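You operate a simulated robot arm through the tools that you are given. There is no shell and no other tool. Be economical: measure what you need, move in short steps, check, and stop when the job is done.

You run a simulated robot arm. Do the job below in one go: nothing can be reset, and whatever is moved stays where it is left.

TASK
Put things in order on the snack counter top. At the end: the orange tin stands where the brown cardboard tube stood; the blue egg cup stands where the green sponge stood; the brown cardboard tube stands where the blue egg cup stood; the pink sponge from the snack counter top is on the brown wooden board; the green sponge from the snack counter top stands on top of the blue ice pack; whatever was shut is shut again. Leave all else as you found it, and nothing knocked over.

It is judged by the outcome, as a careful person would: the job done as asked, and still so three seconds after it is handed in. It fails if anything else is knocked over, pushed out of place, dropped, spilled or broken.

THE ROBOT
A 6-joint arm with a two-finger parallel gripper, fixed in place. Base frame: the origin is at the foot of the arm, x ahead of it, y to its left, z up; the work surface is at about z = 910. Lengths are in mm, angles in degrees, forces in N, time in s.
With the tool pointing down near the work surface it reaches from about 360 to 760 mm from the base axis. Its first joint turns from -66.0 to 66.0 degrees. Payload 2.45 kg.
The TCP is the grasp point between the finger pads, 24 mm short of the fingertips. In the tool frame z runs along the fingers and y along their closing line. Largest opening 68 mm; finger width 17, thickness 10; the body of the gripper, 40 by 70 mm, starts 41 mm behind the TCP.
Orientation is told as [roll, pitch, yaw] about the base's x, y, z axes, in that order, counted from this pose: with the fingers straight down and closing along the base's y, the tool's x points along the base's -x, its y along +y and its z along -z.

THE INTERFACE
- The arm moves only by the tool play_rows. Its argument "commands" is text: rows parted by semicolons, each of 6 numbers parted by spaces: the shift along the tool's x, y, z in units of 25 mm (1.0 is 25 mm), then the turn, a rotation vector about the tool's x, y, z in units of 8 degrees (1.0 is 8 degrees). In form: x y z rx ry rz; .... A call has 1 to 10 rows; each row shifts and turns the commanded pose from where the row before left it, along the tool's axes as they then stand. "claw" is the gripper command, from -1 (fully open) to 1 (shut), values between in proportion, set as the call begins (left out, the last holds). A call with a number of a shift or a turn outside -1 to 1 is refused whole. Each row takes 0.2 s and may step no farther than 50 mm and 8.6 degrees from the row before; otherwise, or with a gripper value out of range, the whole call is refused. Where a pose cannot be reached the arm comes as near as it can. A force on the tool above 40 N (or 10 N above the force at the start of the call, whichever is more), or a blocked arm, ends the call early, and 0.2 s more pass. The fingers move at their own pace (about 108 mm/s each) and stop on an object; they squeeze with about 35 N. The grip force told is the motor's: it shows also when the fingers shut on nothing. Time passes only in rows, and 0.2 s behind the last, so rows that do not move let the fingers close. The reply holds the time, the measured pose of the TCP, the force on the tool along the base axes, the opening and the grip force, in the units named above and with some noise.
- Cameras (640 x 400 px; columns grow to the right, rows downward): "scene" is fixed at [170.8, 412.4, 1469.6]; the picture's right is [-0.75, -0.66, 0.00], its down [-0.35, 0.39, -0.85] and it looks along [0.57, -0.64, -0.52] (base axes); focal length 291 px, centre (320, 200). "wrist" rides on the gripper at [84, 11, -75] in the tool frame; the picture's right is [-0.13, 0.99, 0.00], its down [-0.60, -0.08, -0.79] and it looks along [-0.79, -0.10, 0.61] (tool axes); focal length 251 px, centre (320, 200). There is no depth. A picture from a camera that has moved, and an enlarged one, comes with that camera's place and axes in the base frame and with its lens.
- grab_frame(camera): a new picture of that camera. The clock stands still meanwhile.
- inspect(camera, box): a new picture of the part [left, top, right, bottom] of that camera's present view, enlarged. The clock stands still meanwhile.
- job_done(): hands the job in; it is judged then, once.

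Work in short steps. Places have to be worked out from the pictures, the camera data and where the tool is seen: move nearer, look again, correct. Check each grasp and each placing, and mend what went wrong. You have 120 turns and 68 pictures in all, those below and enlarged ones among them. Open the gripper and draw the arm clear of the work before you hand the job in, unless the task says otherwise; then end with one line.

The tools are called after ">>>" as name(argument=value, ...) on one line, values as JSON. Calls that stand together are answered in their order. play_rows: Moves the arm, as the interface text tells. Its arguments: {"type":"object","properties":{"commands":{"type":"string"},"claw":{"type":"number"}},"required":["commands"]} The other tools are called the same way: grab_frame (camera) takes a picture; inspect (camera, box) takes an enlarged picture of a part of a camera's view; job_done () hands the job in.

At the start:

```text
time: 0.0
tcp_pos: [426.5, -159.1, 1258.3]
orientation: [0.0, 0.0, 0.1]
contact_force: [-0.3, 0.0, 0.0]
grip_width: 68.0
grasp_force: 0.0
```

scene: 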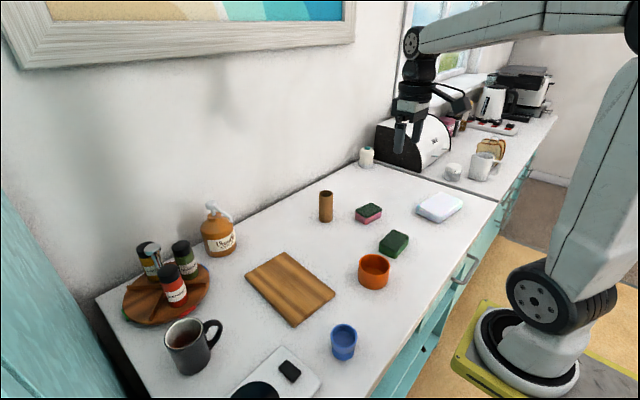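
wrist: 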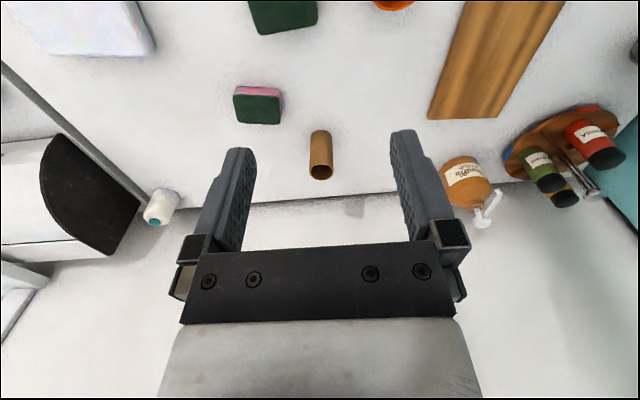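

I'll start with enlarged views of the scene to identify the objects and measure where they are.

>>> inspect(camera="scene", box=[300, 160, 500, 285])

>>> inspect(camera="scene", box=[220, 240, 420, 400])

```text
3.20 times, centred on (400, 222) of scene
camera zoom: at [170.8, 412.4, 1469.6], right [-0.75, -0.66, 0.0], down [-0.35, 0.39, -0.85], along [0.57, -0.64, -0.52], focal length 932 px, centre (64, 128)
```

zoom: 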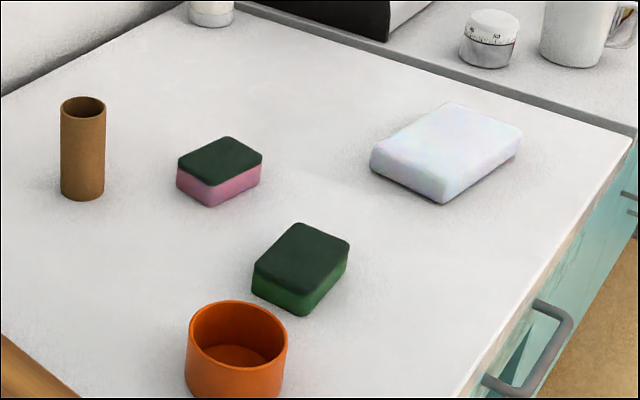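

```text
2.50 times, centred on (320, 320) of scene
camera zoom: at [170.8, 412.4, 1469.6], right [-0.75, -0.66, 0.0], down [-0.35, 0.39, -0.85], along [0.57, -0.64, -0.52], focal length 728 px, centre (320, -100)
```

zoom: 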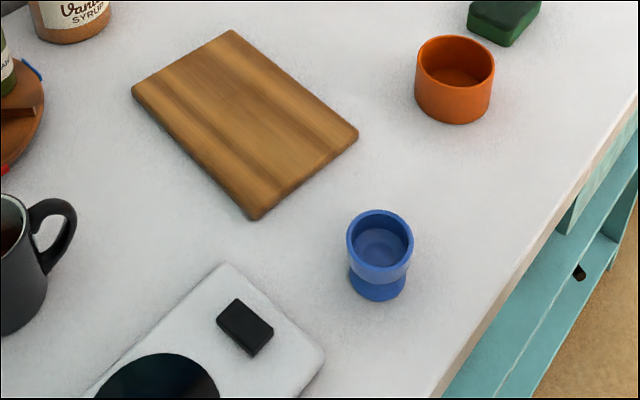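

The pale slab is the ice pack. My estimates: green sponge about (443,-221), 50 mm along x. Pink sponge (587,-308), tube (682,-197), ice pack (420,-495), tin (422,-78), egg cup (362,126), board (547,94). I'll start with the green sponge by turning the gripper to yaw -90 while coming down.

>>> play_rows(commands="0 0 0.8 0 0 1;0 0 0.8 0 0 1;0 0 0.8 0 0 1;0 0 0.8 0 0 1;0 0 0.8 0 0 1;0 0 0.8 0 0 1;0 0 0.8 0 0 1;0 0 0.8 0 0 1;0 0 0.8 0 0 1;0 0 0.8 0 0 1", claw=-1)

```text
time: 2.2
tcp_pos: [427.1, -158.9, 1057.3]
orientation: [0.1, 0.0, -80.1]
contact_force: [-0.1, -0.4, -0.5]
grip_width: 67.7
grasp_force: 0.0
```

The rotation works as expected. Next I finish the turn, move over the sponge and look.

>>> play_rows(commands="0 0 0 0 0 0.63;0 0 0 0 0 0.62;-0.8 0.22 0 0 0 0;-0.8 0.22 0 0 0 0;-0.85 0.22 0.5 0 0 0;0 0 1 0 0 0;0 0 0.5 0 0 0")

>>> grab_frame(camera="wrist")

>>> grab_frame(camera="scene")

```text
time: 3.8
tcp_pos: [443.4, -220.9, 1007.5]
orientation: [0.0, 0.0, -90.0]
contact_force: [-0.3, 0.2, -0.3]
grip_width: 67.9
grasp_force: 0.0
```

```text
63 pictures are left
camera wrist: at [454.1, -136.7, 1083.2], right [0.99, -0.13, 0.0], down [-0.08, -0.6, 0.79], along [-0.1, -0.79, -0.61], focal length 251 px, centre (320, 200)
```

wrist: 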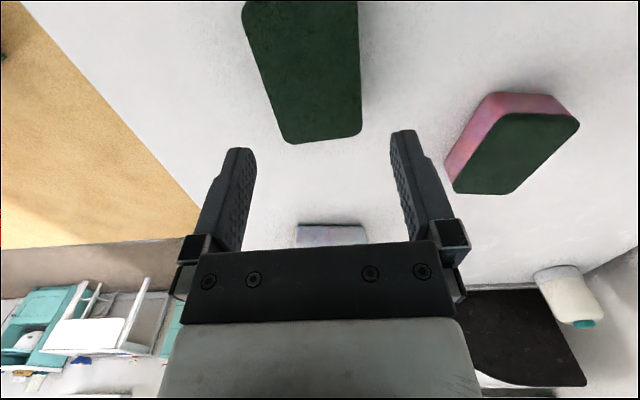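

```text
62 pictures are left
```

scene: 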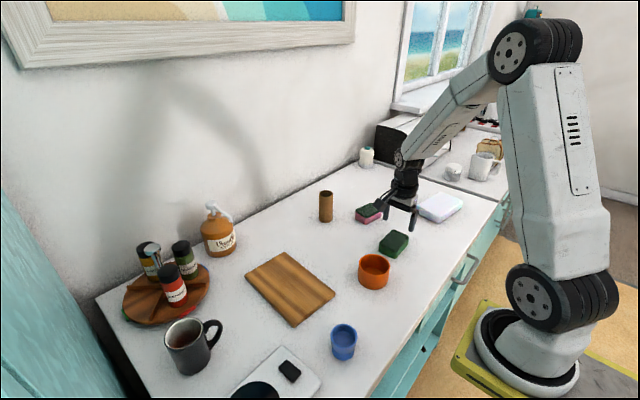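

The closing axis is about centred (sponge centre x about 442). Its extent in y is uncertain, so I back up in +y to see the whole sponge.

>>> play_rows(commands="1 0 0 0 0 0;1 0 -1 0 0 0;1 0 -1 0 0 0")

>>> grab_frame(camera="wrist")

```text
time: 4.6
tcp_pos: [445.0, -146.2, 1058.4]
orientation: [0.0, 0.1, -90.1]
contact_force: [0.4, 0.2, 0.0]
grip_width: 68.0
grasp_force: 0.0
```

```text
61 pictures are left
camera wrist: at [455.4, -62.1, 1133.6], right [0.99, -0.13, 0.0], down [-0.08, -0.6, 0.79], along [-0.1, -0.79, -0.61], focal length 251 px, centre (320, 200)
```

wrist: 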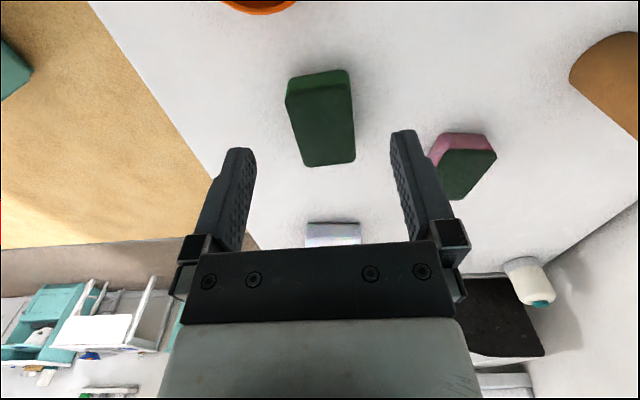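

From this view the sponge spans y -172 to -256, so its centre is (441,-214). It is about 55 wide, 25 high and axis-aligned. I go down on it now.

>>> play_rows(commands="-1 -0.16 0 0 0 0;-1 0 0.5 0 0 0;-0.72 0 0.8 0 0 0;0 0 1 0 0 0;0 0 1 0 0 0;0 0 1 0 0 0;0 0 0.48 0 0 0")

>>> grab_frame(camera="wrist")

```text
time: 6.2
tcp_pos: [438.9, -214.3, 937.9]
orientation: [0.0, -0.1, -90.2]
contact_force: [0.0, 0.3, 0.8]
grip_width: 67.9
grasp_force: 0.1
```

```text
60 pictures are left
camera wrist: at [449.9, -129.5, 1013.7], right [0.99, -0.13, 0.0], down [-0.08, -0.6, 0.79], along [-0.1, -0.79, -0.61], focal length 251 px, centre (320, 200)
```

wrist: 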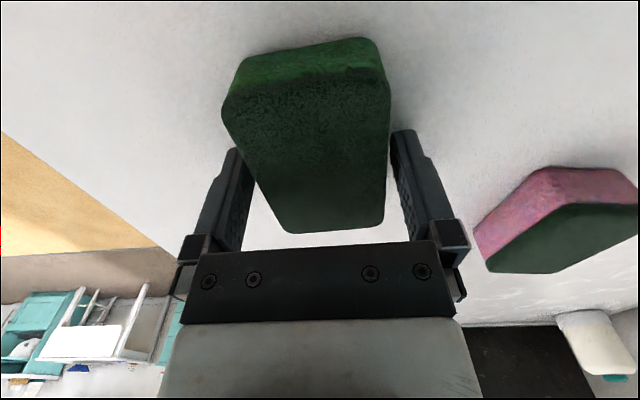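

The sponge sits between the fingers, so I close the gripper.

>>> play_rows(commands="0 0.08 0 0 0 0;0 0 0 0 0 0;0 0 0 0 0 0", claw=1)

>>> play_rows(commands="0 0 -0.4 0 0 0;0 0 -1 0 0 0;0 0 -1 0 0 0;0 0 -1 0 0 0")

>>> grab_frame(camera="wrist")

```text
time: 7.0
tcp_pos: [441.5, -213.0, 938.2]
orientation: [0.0, 0.1, -90.0]
contact_force: [-1.1, -0.1, 0.2]
grip_width: 54.3
grasp_force: 35.1
```

```text
time: 8.0
tcp_pos: [441.7, -214.8, 1023.6]
orientation: [0.0, 0.0, -90.0]
contact_force: [0.0, -0.2, -0.7]
grip_width: 54.1
grasp_force: 34.9
```

```text
59 pictures are left
camera wrist: at [452.8, -130.2, 1099.1], right [0.99, -0.13, 0.0], down [-0.08, -0.6, 0.79], along [-0.1, -0.79, -0.61], focal length 251 px, centre (320, 200)
```

wrist: 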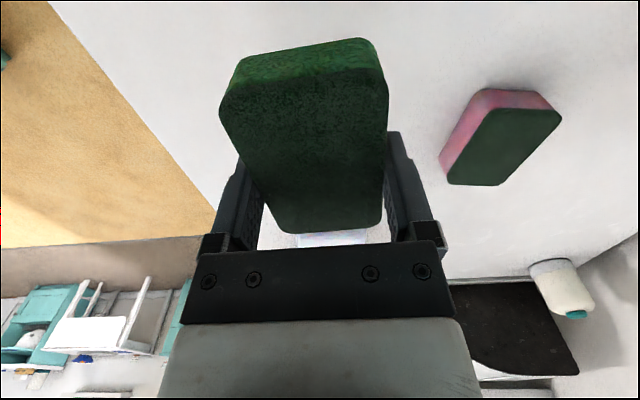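

The sponge is held at width 54. I carry it over the ice pack, whose centre I put at about (422,-492).

>>> play_rows(commands="-1 -0.08 0 0 0 0;-1 -0.08 0 0 0 0;-1 -0.08 0 0 0 0;-1 -0.08 0 0 0 0;-1 -0.08 0 0 0 0;-1 -0.08 0 0 0 0;-1 -0.08 0 0 0 0;-1 -0.08 0 0 0 0;-1 -0.08 0 0 0 0;-1 -0.08 0 0 0 0")

>>> inspect(camera="scene", box=[340, 140, 520, 252])

>>> grab_frame(camera="wrist")

```text
time: 10.2
tcp_pos: [421.9, -463.0, 1024.0]
orientation: [0.0, 0.0, -90.0]
contact_force: [-0.6, 0.4, 0.6]
grip_width: 54.1
grasp_force: 35.1
```

```text
3.56 times, centred on (430, 196) of scene
camera zoom: at [170.8, 412.4, 1469.6], right [-0.75, -0.66, 0.0], down [-0.35, 0.39, -0.85], along [0.57, -0.64, -0.52], focal length 1036 px, centre (-71, 214)
```

zoom: 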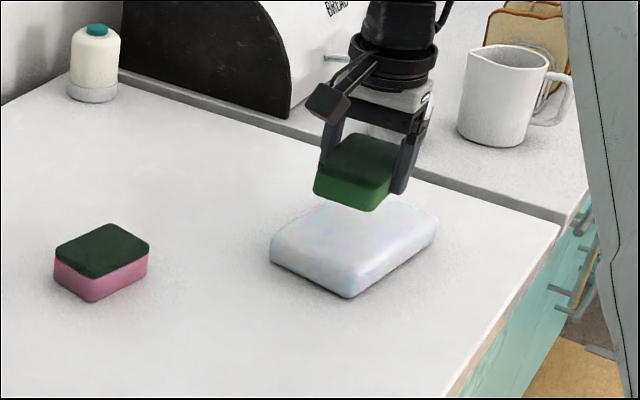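

```text
57 pictures are left
camera wrist: at [432.4, -379.8, 1099.0], right [0.99, -0.13, 0.0], down [-0.08, -0.6, 0.79], along [-0.1, -0.79, -0.61], focal length 251 px, centre (320, 200)
```

wrist: 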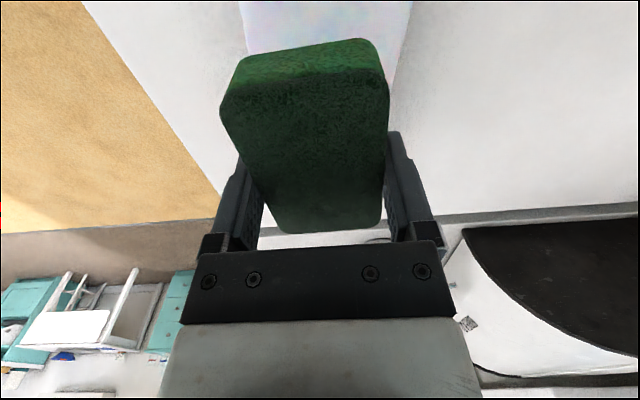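

The pack is about 90 wide and its centre is near (422,-492). I move the last 28 mm and start down.

>>> play_rows(commands="-1 0 0 0 0 0;-0.15 0 0.6 0 0 0;0 0 0.6 0 0 0;0 0 0.4 0 0 0")

>>> inspect(camera="scene", box=[380, 150, 500, 225])

```text
time: 11.2
tcp_pos: [422.3, -493.2, 983.0]
orientation: [0.1, 0.0, -89.9]
contact_force: [0.1, 0.7, -0.3]
grip_width: 54.2
grasp_force: 34.4
```

```text
5.33 times, centred on (440, 188) of scene
camera zoom: at [170.8, 412.4, 1469.6], right [-0.75, -0.66, 0.0], down [-0.35, 0.39, -0.85], along [0.57, -0.64, -0.52], focal length 1554 px, centre (-320, 267)
```

zoom: 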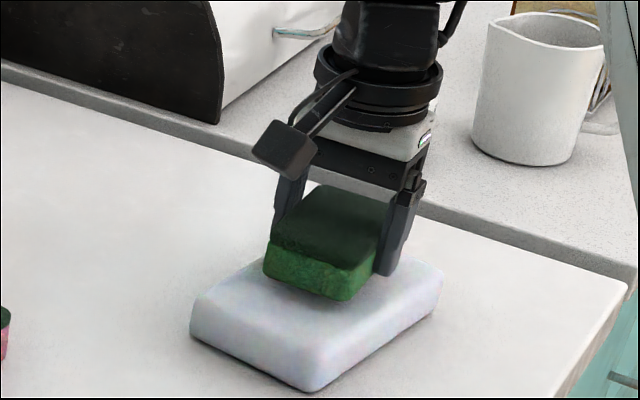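

The sponge is over the pack and slightly above it. I lower it in small steps until it touches.

>>> play_rows(commands="0 0 0.2 0 0 0;0 0 0.16 0 0 0;0 0 0.12 0 0 0")

>>> play_rows(commands="0 0 0.08 0 0 0;0 0 0.08 0 0 0")

```text
time: 12.0
tcp_pos: [421.7, -492.7, 971.9]
orientation: [0.0, 0.0, -90.0]
contact_force: [0.8, 0.9, 0.6]
grip_width: 54.4
grasp_force: 34.6
```

```text
time: 12.6
tcp_pos: [422.9, -493.3, 970.0]
orientation: [0.1, -0.2, -90.0]
contact_force: [-2.5, 2.3, 15.4]
grip_width: 54.1
grasp_force: 35.2
```

Contact shows 15 N at z about 970, so the sponge rests on the pack. I release it and rise.

>>> play_rows(commands="0 0 -0.05 0 0 0;0 0 0 0 0 0;0 0 0 0 0 0", claw=-1)

>>> play_rows(commands="0 0 -0.5 0 0 0;0 0 -1 0 0 0;0 0 -1 0 0 0;0 0 -1 0 0 0;1 0 -1 0 0 0;1 0 -1 0 0 0;1 0 0 0 0 0;1 0 0 0 0 0")

>>> grab_frame(camera="wrist")

>>> inspect(camera="scene", box=[380, 150, 500, 225])

```text
time: 13.4
tcp_pos: [421.5, -492.5, 968.9]
orientation: [0.0, 0.0, -90.0]
contact_force: [0.1, 0.1, -0.2]
grip_width: 68.0
grasp_force: 0.1
```

```text
time: 15.2
tcp_pos: [422.2, -391.0, 1105.6]
orientation: [-0.1, 0.1, -90.0]
contact_force: [0.2, -1.0, -0.8]
grip_width: 67.8
grasp_force: 0.1
```

```text
55 pictures are left
camera wrist: at [432.2, -307.6, 1181.0], right [0.99, -0.13, 0.0], down [-0.08, -0.6, 0.79], along [-0.1, -0.79, -0.61], focal length 251 px, centre (320, 200)
```

wrist: 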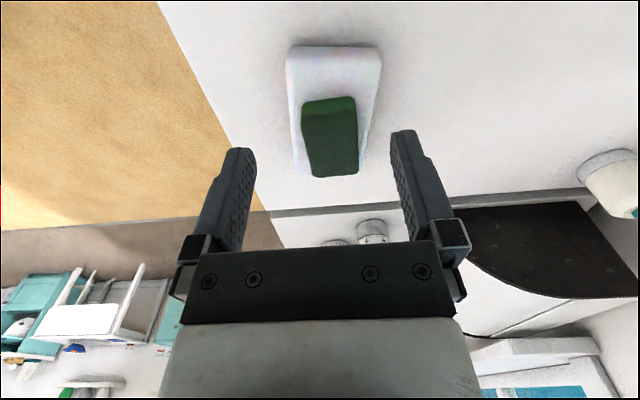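

```text
5.33 times, centred on (440, 188) of scene
camera zoom: at [170.8, 412.4, 1469.6], right [-0.75, -0.66, 0.0], down [-0.35, 0.39, -0.85], along [0.57, -0.64, -0.52], focal length 1554 px, centre (-320, 267)
```

zoom: 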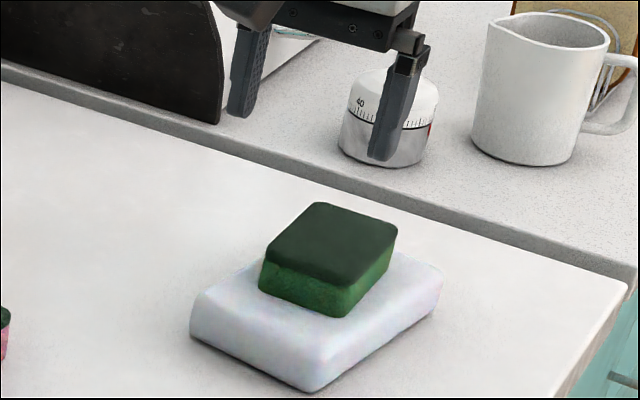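

The sponge sits fully on the pack. Next is the egg cup, so I travel in +y while turning back to yaw 0.

>>> play_rows(commands="1 0 0 0 0 -1;0.99 0.14 0 0 0 -1;0.96 0.28 0 0 0 -1;0.91 0.41 0 0 0 -1;0.85 0.53 0 0 0 -1;0.77 0.64 0 0 0 -1;0.67 0.74 0 0 0 -1;0.56 0.83 0 0 0 -1;0.44 0.9 0 0 0 -1;0.31 0.95 0 0 0 -1")

>>> play_rows(commands="0.17 0.98 0 0 0 -1;0.05 1 0 0 0 -0.25;0.2 1 0 0 0 0;0.2 1 0 0 0 0;0.2 1 0 0 0 0;0.2 1 0 0 0 0;0.2 1 0 0 0 0;0.2 1 0 0 0 0;0.2 1 0 0 0 0;0.2 1 0 0 0 0")

```text
time: 17.4
tcp_pos: [421.0, -142.9, 1106.1]
orientation: [0.0, 0.0, -9.8]
contact_force: [-0.1, -0.2, -0.6]
grip_width: 68.2
grasp_force: 0.1
```

```text
time: 19.6
tcp_pos: [380.2, 107.7, 1105.9]
orientation: [0.0, 0.0, 0.0]
contact_force: [-0.1, 0.4, 0.0]
grip_width: 68.2
grasp_force: 0.1
```

I come closer, above where I expect the cup, and look.

>>> play_rows(commands="0.7 0.7 1 0 0 0;0 0 1 0 0 0;0 0 1 0 0 0")

>>> grab_frame(camera="wrist")

>>> grab_frame(camera="scene")

```text
time: 20.4
tcp_pos: [364.3, 125.1, 1030.1]
orientation: [0.1, 0.0, 0.0]
contact_force: [0.2, 0.2, -0.1]
grip_width: 67.9
grasp_force: 0.0
```

```text
53 pictures are left
camera wrist: at [279.7, 136.2, 1106.0], right [0.13, 0.99, 0.0], down [0.6, -0.08, 0.79], along [0.79, -0.1, -0.61], focal length 251 px, centre (320, 200)
```

wrist: 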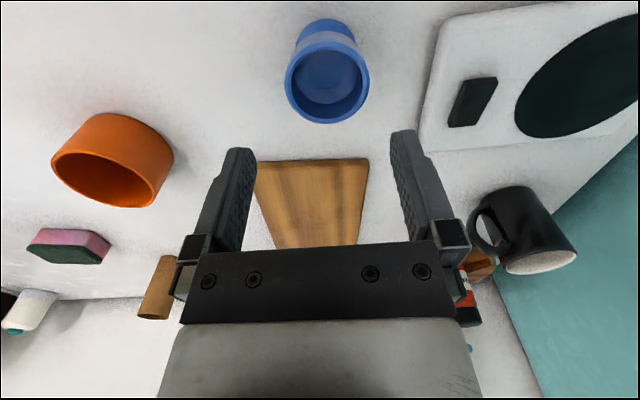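

```text
52 pictures are left
```

scene: 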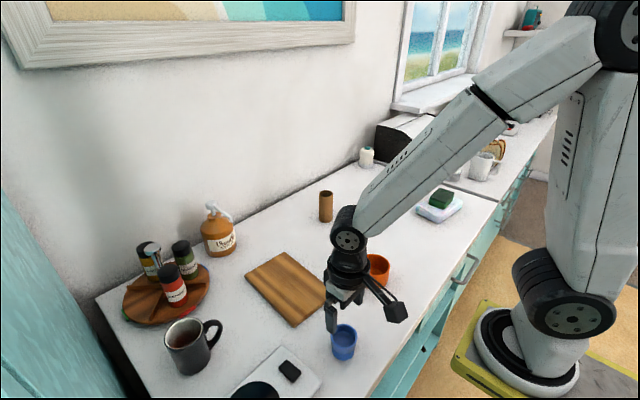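

The cup's centre works out to about (355,131), with a 50 mm rim at z 960. I align over it and check just above the rim.

>>> play_rows(commands="0.37 0.24 0.5 0 0 0;0 0 1 0 0 0;0 0 0.1 0 0 0")

>>> grab_frame(camera="wrist")

```text
time: 21.2
tcp_pos: [354.3, 131.4, 991.3]
orientation: [-0.1, 0.0, 0.1]
contact_force: [0.9, 0.0, -0.9]
grip_width: 68.0
grasp_force: 0.0
```

```text
51 pictures are left
camera wrist: at [270.4, 142.2, 1066.0], right [0.13, 0.99, 0.0], down [0.6, -0.08, 0.79], along [0.79, -0.1, -0.61], focal length 251 px, centre (320, 200)
```

wrist: 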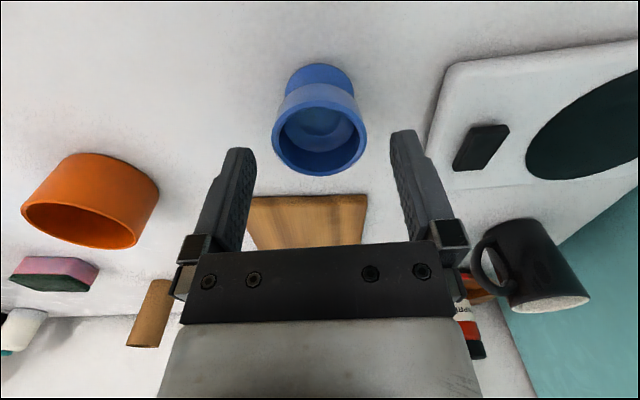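

It is aligned, with the cup at about (351.5,131.5). I descend and close.

>>> play_rows(commands="0.1 0 0.6 0 0 0;0 0 0.6 0 0 0;0 0 0.5 0 0 0;0 0 0.2 0 0 0")

>>> grab_frame(camera="wrist")

```text
time: 22.2
tcp_pos: [351.8, 132.0, 943.5]
orientation: [0.1, 0.0, 0.0]
contact_force: [0.3, 0.4, -0.4]
grip_width: 67.9
grasp_force: 0.0
```

```text
50 pictures are left
camera wrist: at [267.3, 142.3, 1019.2], right [0.13, 0.99, 0.0], down [0.6, -0.08, 0.79], along [0.79, -0.1, -0.61], focal length 251 px, centre (320, 200)
```

wrist: 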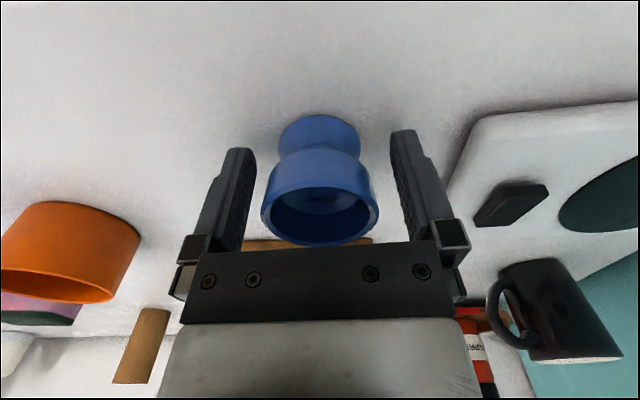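

The cup is centred between the fingers, so I close and lift.

>>> play_rows(commands="0 0 0 0 0 0;0 0 0 0 0 0;0 0 0 0 0 0", claw=1)

>>> play_rows(commands="0 0 -0.4 0 0 0;0 0 -1 0 0 0;0 0 -1 0 0 0;0 0 -1 0 0 0;0 0 -0.6 0 0 0")

>>> grab_frame(camera="wrist")

```text
time: 23.0
tcp_pos: [352.3, 131.4, 943.9]
orientation: [0.0, 0.0, 0.0]
contact_force: [0.6, -0.6, -0.6]
grip_width: 49.8
grasp_force: 34.4
```

```text
time: 24.2
tcp_pos: [351.6, 130.9, 1044.2]
orientation: [0.0, 0.0, 0.0]
contact_force: [0.4, 0.1, -0.8]
grip_width: 49.5
grasp_force: 35.5
```

```text
49 pictures are left
camera wrist: at [267.8, 141.7, 1119.2], right [0.13, 0.99, 0.0], down [0.6, -0.08, 0.79], along [0.79, -0.1, -0.61], focal length 251 px, centre (320, 200)
```

wrist: 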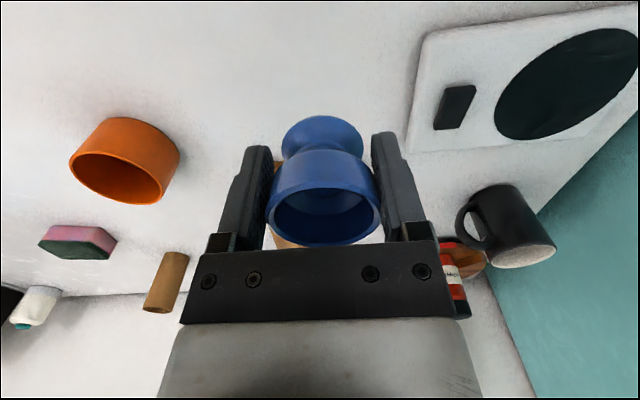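

The cup is held at width 49.5. I carry it to the green sponge's old spot, (441,-214).

>>> play_rows(commands="-0.26 -1 0 0 0 0;-0.26 -1 0 0 0 0;-0.26 -1 0 0 0 0;-0.26 -1 0 0 0 0;-0.26 -1 0 0 0 0;-0.26 -1 0 0 0 0;-0.26 -1 0 0 0 0;-0.26 -1 0 0 0 0;-0.26 -1 0 0 0 0;-0.26 -1 0 0 0 0")

>>> play_rows(commands="-0.25 -1 0 0 0 0;-0.25 -1 0 0 0 0;-0.25 -1 0 0 0 0;-0.22 -0.8 0 0 0 0;0 0 1 0 0 0;0 0 1 0 0 0;0 0 1 0 0 0;0 0 0.6 0 0 0")

```text
time: 26.4
tcp_pos: [417.6, -118.4, 1041.7]
orientation: [0.0, -0.1, 0.0]
contact_force: [0.1, 0.0, -0.6]
grip_width: 49.1
grasp_force: 34.7
```

```text
time: 28.2
tcp_pos: [440.5, -215.6, 952.4]
orientation: [0.0, -0.1, 0.0]
contact_force: [-0.9, 0.2, -0.3]
grip_width: 49.2
grasp_force: 35.1
```

Position is right, so I lower the last few millimetres to contact.

>>> play_rows(commands="0 0 0.16 0 0 0;0 0 0.12 0 0 0;0 0 0.06 0 0 0")

```text
time: 29.0
tcp_pos: [441.0, -214.9, 945.3]
orientation: [0.0, 0.0, -0.1]
contact_force: [-0.3, 0.5, -0.7]
grip_width: 49.1
grasp_force: 35.4
```

>>> play_rows(commands="0 0 0.06 0 0 0;0 0 0.04 0 0 0")

```text
time: 29.6
tcp_pos: [441.0, -214.9, 944.2]
orientation: [0.0, 0.0, 0.1]
contact_force: [-6.8, 0.1, 14.6]
grip_width: 48.8
grasp_force: 35.5
```

The cup touches the counter. I release it and rise.

>>> play_rows(commands="0 0 -0.02 0 0 0;0 0 0 0 0 0;0 0 0 0 0 0", claw=-1)

>>> play_rows(commands="0 0 -0.5 0 0 0;0 0 -1 0 0 0;0 0 -1 0 0 0;0 0 -1 0 0 0;0 0 -1 0 0 0;0 0 -1 0 0 0")

>>> grab_frame(camera="wrist")

>>> grab_frame(camera="scene")

```text
time: 30.4
tcp_pos: [440.4, -214.4, 943.5]
orientation: [0.0, 0.0, 0.0]
contact_force: [0.4, 0.8, 0.8]
grip_width: 68.0
grasp_force: 0.0
```

```text
time: 31.8
tcp_pos: [440.4, -214.3, 1080.6]
orientation: [0.0, 0.0, 0.1]
contact_force: [0.1, 0.1, -0.9]
grip_width: 68.3
grasp_force: 0.0
```

```text
48 pictures are left
camera wrist: at [356.8, -202.8, 1156.5], right [0.13, 0.99, 0.0], down [0.6, -0.08, 0.79], along [0.79, -0.1, -0.61], focal length 251 px, centre (320, 200)
```

wrist: 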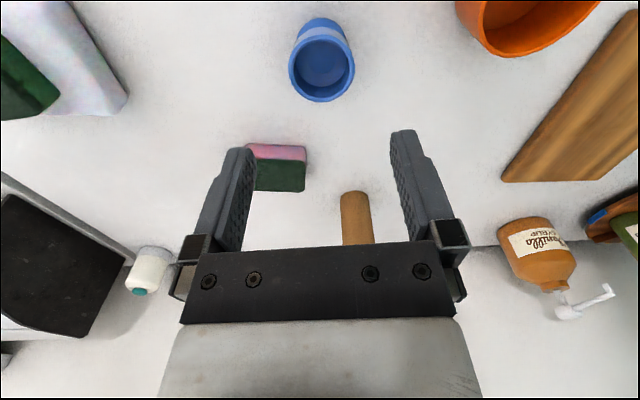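

```text
47 pictures are left
```

scene: 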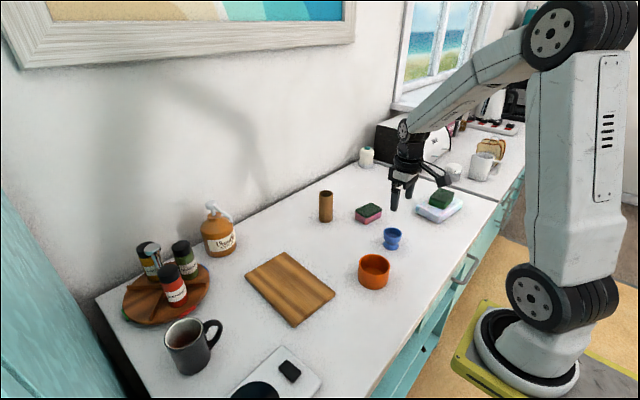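

The egg cup stands upright in place. The tube is next, at about (680,-192), so I move toward it and look.

>>> play_rows(commands="-1 0.1 0 0 0 0;-1 0.1 0 0 0 0;-1 0.1 0 0 0 0;-1 0.1 0 0 0 0;-1 0.1 0 0 0 0;-1 0.1 0 0 0 0;-0.6 0.1 0 0 0 0")

>>> grab_frame(camera="wrist")

```text
time: 33.4
tcp_pos: [607.2, -196.4, 1079.9]
orientation: [0.0, 0.0, 0.0]
contact_force: [-0.3, 0.1, 0.4]
grip_width: 67.8
grasp_force: 0.1
```

```text
46 pictures are left
camera wrist: at [522.8, -184.8, 1155.1], right [0.13, 0.99, 0.0], down [0.6, -0.08, 0.79], along [0.79, -0.1, -0.61], focal length 251 px, centre (320, 200)
```

wrist: 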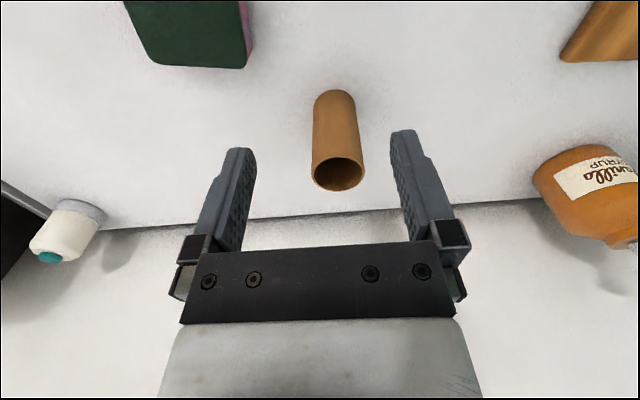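

The tube's centre is about (679,-189), diameter about 44, top at about 1008. I align above it and check.

>>> play_rows(commands="-1 0.3 0 0 0 0;-1 0 0 0 0 0;-0.88 0 0.5 0 0 0;0 0 0.9 0 0 0")

>>> grab_frame(camera="wrist")

```text
time: 34.4
tcp_pos: [678.1, -187.0, 1045.5]
orientation: [0.0, 0.0, 0.1]
contact_force: [0.2, 0.0, 0.1]
grip_width: 67.9
grasp_force: 0.0
```

```text
45 pictures are left
camera wrist: at [593.9, -177.5, 1121.2], right [0.13, 0.99, 0.0], down [0.6, -0.08, 0.79], along [0.79, -0.1, -0.61], focal length 251 px, centre (320, 200)
```

wrist: 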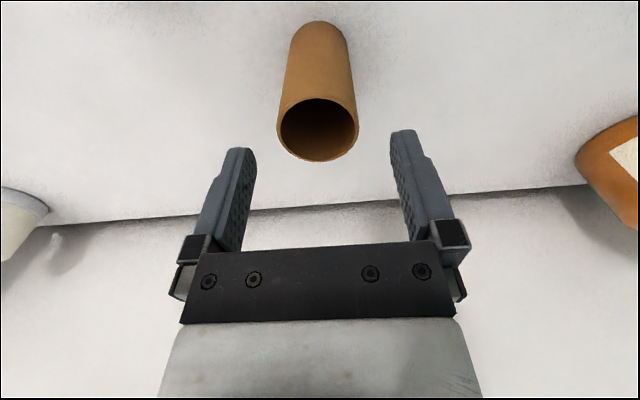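

It is aligned. I descend to z about 975 and grip.

>>> play_rows(commands="0 -0.09 0.8 0 0 0;0 0 0.8 0 0 0;0 0 0.8 0 0 0;0 0 0.4 0 0 0")

>>> play_rows(commands="0 0 0 0 0 0;0 0 0 0 0 0;0 0 0 0 0 0", claw=1)

>>> grab_frame(camera="wrist")

```text
time: 35.4
tcp_pos: [678.3, -191.3, 975.3]
orientation: [0.1, 0.0, 0.0]
contact_force: [0.6, 0.5, 0.0]
grip_width: 67.9
grasp_force: 0.0
```

```text
time: 36.2
tcp_pos: [678.0, -190.7, 976.4]
orientation: [0.0, 0.0, 0.0]
contact_force: [-0.3, 0.9, 0.3]
grip_width: 45.8
grasp_force: 35.6
```

```text
44 pictures are left
camera wrist: at [594.1, -180.5, 1051.0], right [0.13, 0.99, 0.0], down [0.6, -0.08, 0.79], along [0.79, -0.1, -0.61], focal length 251 px, centre (320, 200)
```

wrist: 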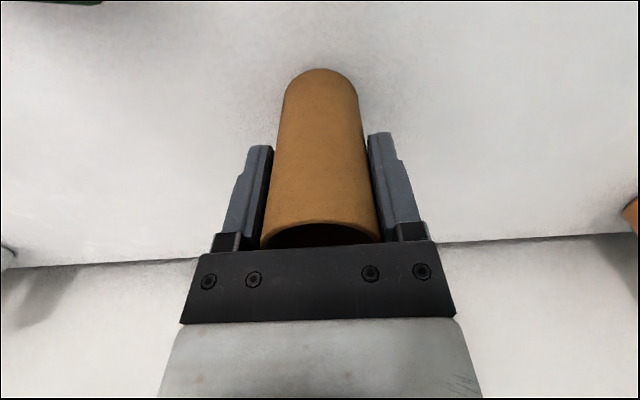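

The tube is gripped, with its centre recorded at (678,-190). I lift it and carry it to the egg cup's old place, (352,131.5).

>>> play_rows(commands="0 0 -0.4 0 0 0;0 0 -1 0 0 0;0 0 -1 0 0 0;0 0 -1 0 0 0;0 0 -1 0 0 0;1 0.98 0 0 0 0;1 0.98 0 0 0 0;1 0.98 0 0 0 0;1 0.98 0 0 0 0;1 0.98 0 0 0 0")

>>> play_rows(commands="1 0.98 0 0 0 0;1 0.98 0 0 0 0;1 0.98 0 0 0 0;1 0.98 0 0 0 0;1 0.98 0 0 0 0;1 0.98 0 0 0 0;1 0.98 0 0 0 0;1 0.98 0 0 0 0;0 0 0 0 0 0")

>>> grab_frame(camera="wrist")

```text
time: 38.4
tcp_pos: [552.3, -67.2, 1086.7]
orientation: [0.0, 0.0, 0.0]
contact_force: [0.2, -0.2, 0.2]
grip_width: 45.5
grasp_force: 34.7
```

```text
time: 40.4
tcp_pos: [354.0, 127.1, 1086.3]
orientation: [0.0, -0.1, 0.0]
contact_force: [-0.9, 0.3, 0.1]
grip_width: 45.7
grasp_force: 35.1
```

```text
43 pictures are left
camera wrist: at [269.3, 138.1, 1161.8], right [0.13, 0.99, 0.0], down [0.6, -0.08, 0.79], along [0.79, -0.1, -0.61], focal length 251 px, centre (320, 200)
```

wrist: 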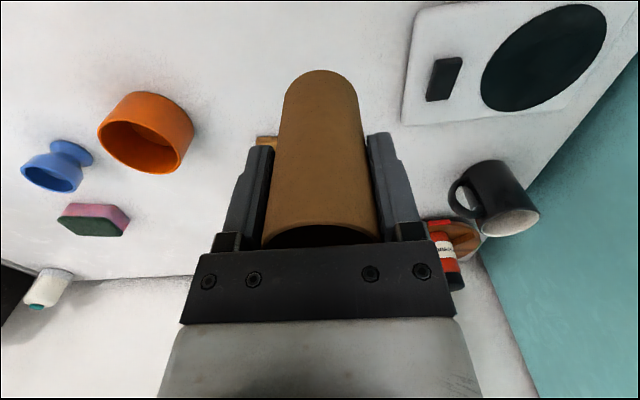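

The tube is upright and the spot is clear. I make a fine correction and lower.

>>> play_rows(commands="0.08 0.17 1 0 0 0;0 0 1 0 0 0;0 0 1 0 0 0;0 0 0.8 0 0 0;0 0 0.4 0 0 0")

>>> play_rows(commands="0 0 0.1 0 0 0;0 0 0.08 0 0 0")

```text
time: 41.6
tcp_pos: [350.1, 131.5, 981.3]
orientation: [0.0, 0.0, 0.0]
contact_force: [0.3, 0.3, 0.5]
grip_width: 45.2
grasp_force: 35.2
```

```text
time: 42.2
tcp_pos: [351.5, 132.1, 976.0]
orientation: [0.0, 0.0, -0.1]
contact_force: [-0.8, 0.2, -0.4]
grip_width: 45.2
grasp_force: 34.6
```

>>> play_rows(commands="0 0 0.05 0 0 0;0 0 0.05 0 0 0")

```text
time: 42.8
tcp_pos: [352.1, 130.5, 973.8]
orientation: [0.1, -0.1, 0.1]
contact_force: [-2.5, -4.2, 29.8]
grip_width: 45.0
grasp_force: 34.9
```

The tube is on the counter. I ease off slightly, release and rise.

>>> play_rows(commands="0 0 -0.05 0 0 0;0 0 0 0 0 0")

>>> play_rows(commands="0 0 0 0 0 0;0 0 0 0 0 0;0 0 0 0 0 0", claw=-1)

>>> play_rows(commands="0 0 -0.5 0 0 0;0 0 -1 0 0 0;0 0 -1 0 0 0;0 0 -1 0 0 0;0 0 -1 0 0 0")

>>> grab_frame(camera="wrist")

>>> grab_frame(camera="scene")

```text
time: 43.4
tcp_pos: [350.8, 131.2, 974.8]
orientation: [0.0, 0.0, 0.1]
contact_force: [-0.3, 0.3, 1.3]
grip_width: 45.3
grasp_force: 35.2
```

```text
time: 44.2
tcp_pos: [351.1, 131.5, 974.8]
orientation: [0.1, -0.1, 0.0]
contact_force: [-0.1, 0.1, 0.4]
grip_width: 67.9
grasp_force: 0.0
```

```text
time: 45.4
tcp_pos: [352.2, 132.0, 1086.6]
orientation: [0.0, 0.1, 0.0]
contact_force: [0.1, 0.0, 1.0]
grip_width: 67.9
grasp_force: 0.1
```

```text
42 pictures are left
camera wrist: at [267.8, 142.9, 1162.8], right [0.13, 0.99, 0.0], down [0.6, -0.08, 0.79], along [0.79, -0.1, -0.61], focal length 251 px, centre (320, 200)
```

wrist: 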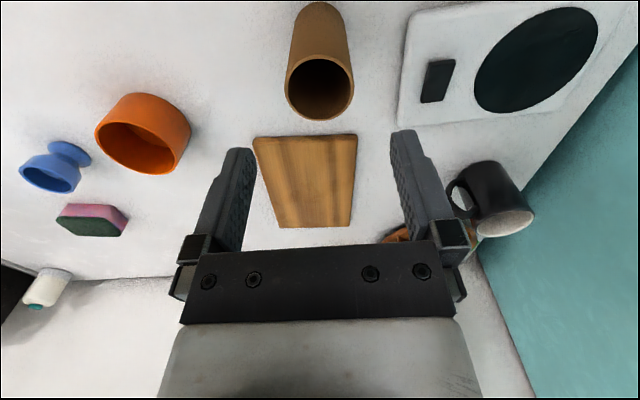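

```text
41 pictures are left
```

scene: 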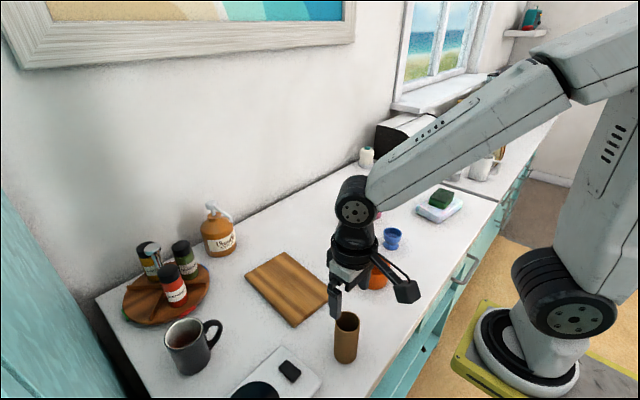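

The tube stands in place. The board's centre is about (557,95), spanning x 455–660. Now for the orange tin, at about (424,-77): I move over it for a closer look.

>>> play_rows(commands="-0.32 -0.93 0 0 0 0;-0.32 -0.93 0 0 0 0;-0.32 -0.93 0 0 0 0;-0.32 -0.93 0.2 0 0 0;-0.32 -0.93 0.4 0 0 0;-0.32 -0.93 0.4 0 0 0;-0.32 -0.93 0.4 0 0 0;-0.32 -0.93 0.4 0 0 0;-0.32 -0.93 0.4 0 0 0")

>>> grab_frame(camera="wrist")

```text
time: 47.4
tcp_pos: [423.7, -78.4, 1032.0]
orientation: [0.1, 0.0, 0.0]
contact_force: [-0.5, -0.1, 0.6]
grip_width: 68.0
grasp_force: 0.1
```

```text
40 pictures are left
camera wrist: at [338.7, -67.3, 1107.7], right [0.13, 0.99, 0.0], down [0.6, -0.08, 0.79], along [0.79, -0.1, -0.61], focal length 251 px, centre (320, 200)
```

wrist: 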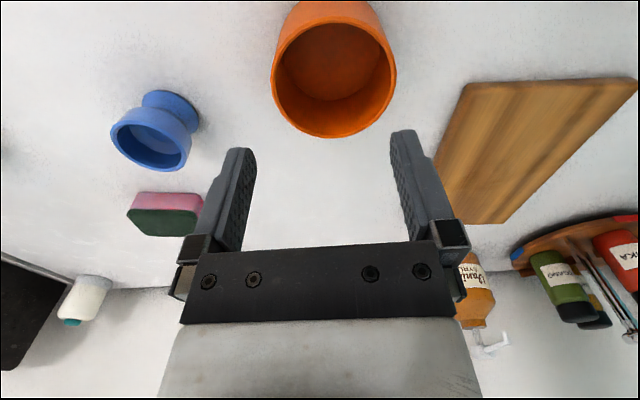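

From here the tin is at about (418,-69), rim diameter 78. I'll grip its +y wall at (418,-31), and stop just above the rim to check.

>>> play_rows(commands="0.24 1 0 0 0 0;0 0.85 0.5 0 0 0;0 0 1 0 0 0")

>>> grab_frame(camera="wrist")

>>> inspect(camera="scene", box=[320, 220, 440, 295])

```text
time: 48.2
tcp_pos: [417.4, -31.4, 994.1]
orientation: [0.0, 0.2, 0.0]
contact_force: [-0.3, 0.9, 0.6]
grip_width: 68.1
grasp_force: 0.2
```

```text
39 pictures are left
camera wrist: at [332.6, -20.4, 1070.1], right [0.13, 0.99, 0.0], down [0.6, -0.08, 0.79], along [0.79, -0.1, -0.61], focal length 251 px, centre (320, 200)
```

wrist: 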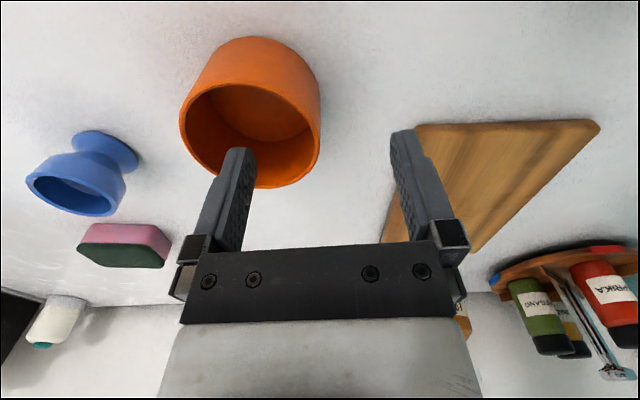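

```text
5.33 times, centred on (380, 258) of scene
camera zoom: at [170.8, 412.4, 1469.6], right [-0.75, -0.66, 0.0], down [-0.35, 0.39, -0.85], along [0.57, -0.64, -0.52], focal length 1554 px, centre (0, -107)
```

zoom: 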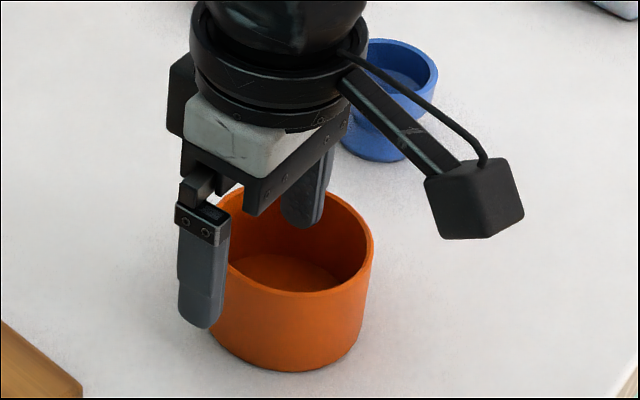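

The tin's centre is (417.5,-71) and its wall is at y about -33. I descend astride the wall and close.

>>> play_rows(commands="0 -0.07 0.6 0 0 0;0 0 0.6 0 0 0;0 0 0.4 0 0 0;0 0 0.3 0 0 0")

>>> play_rows(commands="0 0 0 0 0 0;0 0 0 0 0 0;0 0 0 0 0 0", claw=1)

>>> grab_frame(camera="wrist")

```text
time: 49.2
tcp_pos: [417.5, -32.3, 946.5]
orientation: [0.0, 0.0, 0.0]
contact_force: [0.4, 0.0, 1.4]
grip_width: 67.9
grasp_force: 0.1
```

```text
time: 50.0
tcp_pos: [416.6, -32.3, 948.0]
orientation: [0.0, 0.1, 0.1]
contact_force: [0.1, 0.4, 0.2]
grip_width: 5.3
grasp_force: 28.7
```

```text
37 pictures are left
camera wrist: at [332.7, -21.9, 1022.9], right [0.13, 0.99, 0.0], down [0.6, -0.08, 0.79], along [0.79, -0.1, -0.61], focal length 251 px, centre (320, 200)
```

wrist: 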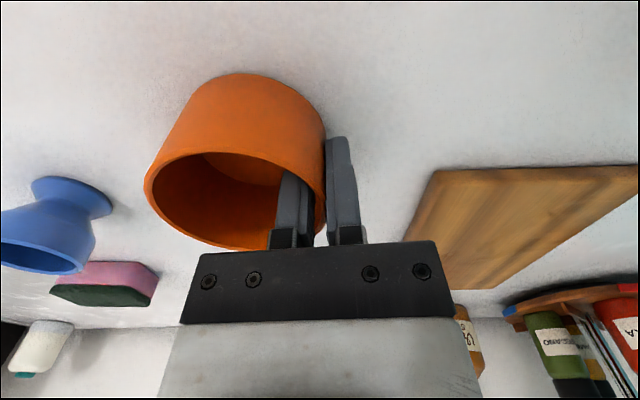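

The wall is gripped, 5 mm thick. I lift and check.

>>> play_rows(commands="0 0 0 0 0 0;0 0 -0.3 0 0 0;0 0 -0.6 0 0 0;0 0 -1 0 0 0;0 0 -1 0 0 0")

>>> grab_frame(camera="wrist")

>>> grab_frame(camera="scene")

```text
time: 51.2
tcp_pos: [415.7, -32.6, 1018.8]
orientation: [0.0, 0.0, 0.0]
contact_force: [-0.6, -0.7, -0.3]
grip_width: 5.6
grasp_force: 28.5
```

```text
36 pictures are left
camera wrist: at [332.9, -22.0, 1095.5], right [0.13, 0.99, 0.0], down [0.6, -0.08, 0.79], along [0.79, -0.1, -0.61], focal length 251 px, centre (320, 200)
```

wrist: 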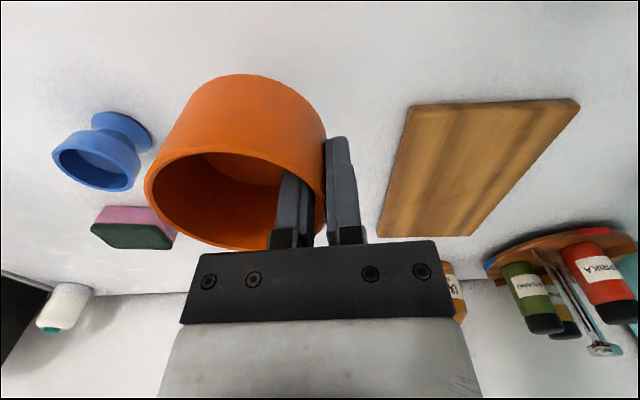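

```text
35 pictures are left
```

scene: 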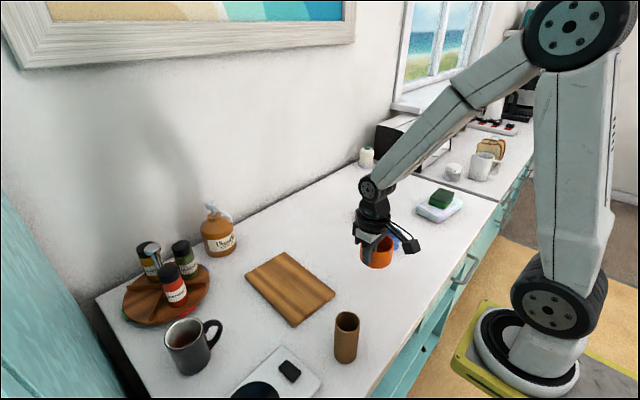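

The tin lifted level. I move it to the tube's old spot, with TCP target (676,-151).

>>> play_rows(commands="-0.94 -0.43 0 0 0 0;-0.94 -0.43 0 0 0 0;-0.94 -0.43 0 0 0 0;-0.94 -0.43 0 0 0 0;-0.94 -0.43 0 0 0 0;-0.94 -0.43 0 0 0 0;-0.94 -0.43 0 0 0 0;-0.94 -0.43 0 0 0 0;-0.94 -0.43 0 0 0 0;-0.94 -0.43 0 0 0 0")

>>> play_rows(commands="-0.96 -0.44 0 0 0 0;0 0 0.8 0 0 0;0 0 0.8 0 0 0;0 0 0.7 0 0 0")

>>> grab_frame(camera="wrist")

```text
time: 53.4
tcp_pos: [653.1, -141.6, 1020.6]
orientation: [0.0, 0.0, 0.0]
contact_force: [-1.3, -0.9, -0.7]
grip_width: 5.4
grasp_force: 28.3
```

```text
time: 54.4
tcp_pos: [676.3, -152.0, 960.8]
orientation: [0.0, -0.1, 0.0]
contact_force: [1.3, -0.9, -1.0]
grip_width: 5.7
grasp_force: 28.4
```

```text
34 pictures are left
camera wrist: at [592.0, -141.5, 1037.3], right [0.13, 0.99, 0.0], down [0.6, -0.08, 0.79], along [0.79, -0.1, -0.61], focal length 251 px, centre (320, 200)
```

wrist: 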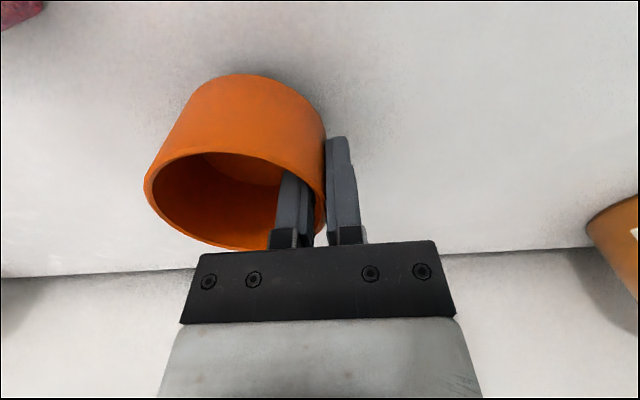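

The tin is in position. I lower it to contact in small steps.

>>> play_rows(commands="0 0 0.2 0 0 0;0 0 0.2 0 0 0;0 0 0.08 0 0 0")

>>> play_rows(commands="0 0 0.05 0 0 0;0 0 0.04 0 0 0")

```text
time: 55.2
tcp_pos: [676.0, -151.7, 949.5]
orientation: [0.0, 0.0, 0.0]
contact_force: [-0.2, -0.3, -2.0]
grip_width: 5.6
grasp_force: 28.6
```

```text
time: 55.8
tcp_pos: [675.0, -152.4, 947.8]
orientation: [0.0, 0.0, 0.0]
contact_force: [-0.2, 0.5, -1.2]
grip_width: 5.4
grasp_force: 28.6
```

>>> play_rows(commands="0 0 0.05 0 0 0;0 0 0.04 0 0 0")

```text
time: 56.4
tcp_pos: [677.3, -151.4, 947.0]
orientation: [0.1, -0.1, 0.0]
contact_force: [-4.1, 0.3, 10.6]
grip_width: 5.3
grasp_force: 28.6
```

It is in contact. I release it and rise straight up.

>>> play_rows(commands="0 0 0 0 0 0;0 0 0 0 0 0;0 0 0 0 0 0", claw=-0.2)

>>> play_rows(commands="0 0 -0.6 0 0 0;0 0 -1 0 0 0;0 0 -1 0 0 0;0 0 -1 0 0 0;0 0 -1 0 0 0")

>>> grab_frame(camera="wrist")

>>> grab_frame(camera="scene")

```text
time: 57.2
tcp_pos: [675.8, -151.0, 946.0]
orientation: [0.1, 0.0, 0.0]
contact_force: [-0.3, -0.5, -0.7]
grip_width: 40.9
grasp_force: 0.0
```

```text
time: 58.4
tcp_pos: [675.9, -152.7, 1061.5]
orientation: [0.0, 0.1, 0.1]
contact_force: [0.0, -0.2, 0.0]
grip_width: 40.8
grasp_force: 0.1
```

```text
33 pictures are left
camera wrist: at [591.5, -141.3, 1136.7], right [0.13, 0.99, 0.0], down [0.6, -0.08, 0.79], along [0.79, -0.1, -0.61], focal length 251 px, centre (320, 200)
```

wrist: 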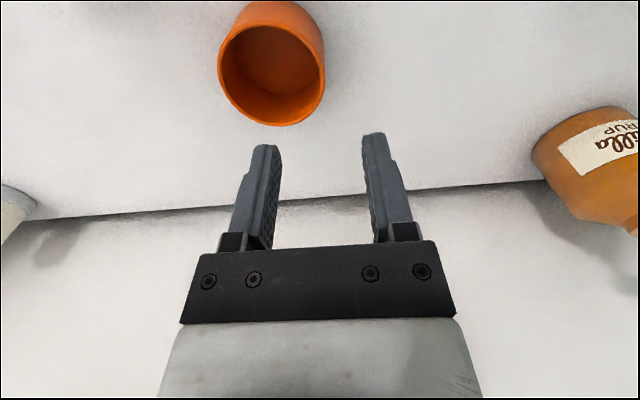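

```text
32 pictures are left
```

scene: 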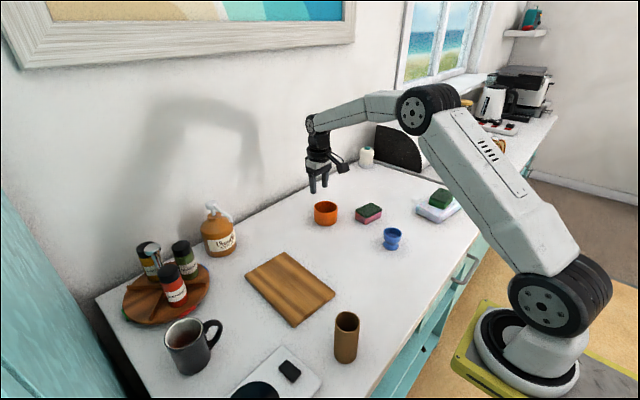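

The tin is upright at about (675,-188). Last object is the pink sponge: I turn to yaw -90, moving to view it, with the gripper open.

>>> play_rows(commands="0.34 -0.28 0 0 0 1;0.298 -0.324 0 0 0 1;0.25 -0.363 0 0 0 1;0.197 -0.394 0 0 0 1;0.14 -0.417 0 0 0 1;0.08 -0.433 0 0 0 1;0.02 -0.44 0 0 0 1;-0.042 -0.439 0 0 0 1;-0.103 -0.429 0 0 0 1;-0.161 -0.41 0 0 0 1", claw=-1)

>>> play_rows(commands="-0.217 -0.384 0 0 0 1;0 0 0 0 0 0.25")

>>> grab_frame(camera="wrist")

```text
time: 60.6
tcp_pos: [592.1, -222.3, 1061.1]
orientation: [0.0, 0.0, -80.2]
contact_force: [0.0, -0.8, -0.3]
grip_width: 67.8
grasp_force: 0.0
```

```text
time: 61.2
tcp_pos: [582.6, -229.7, 1060.8]
orientation: [0.0, 0.1, -90.1]
contact_force: [0.4, -0.3, 0.3]
grip_width: 68.3
grasp_force: 0.1
```

```text
31 pictures are left
camera wrist: at [593.6, -145.0, 1136.0], right [0.99, -0.13, 0.0], down [-0.08, -0.6, 0.79], along [-0.1, -0.79, -0.61], focal length 251 px, centre (320, 200)
```

wrist: 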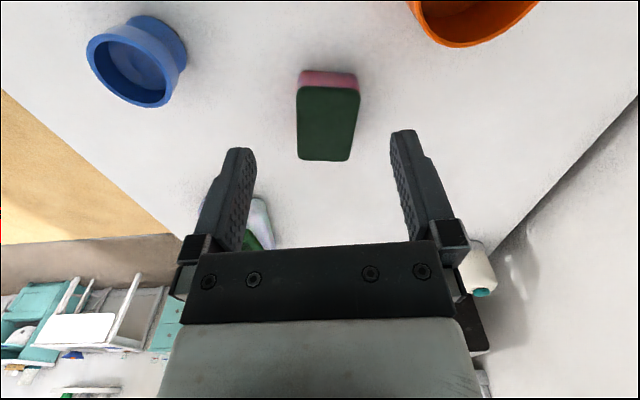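

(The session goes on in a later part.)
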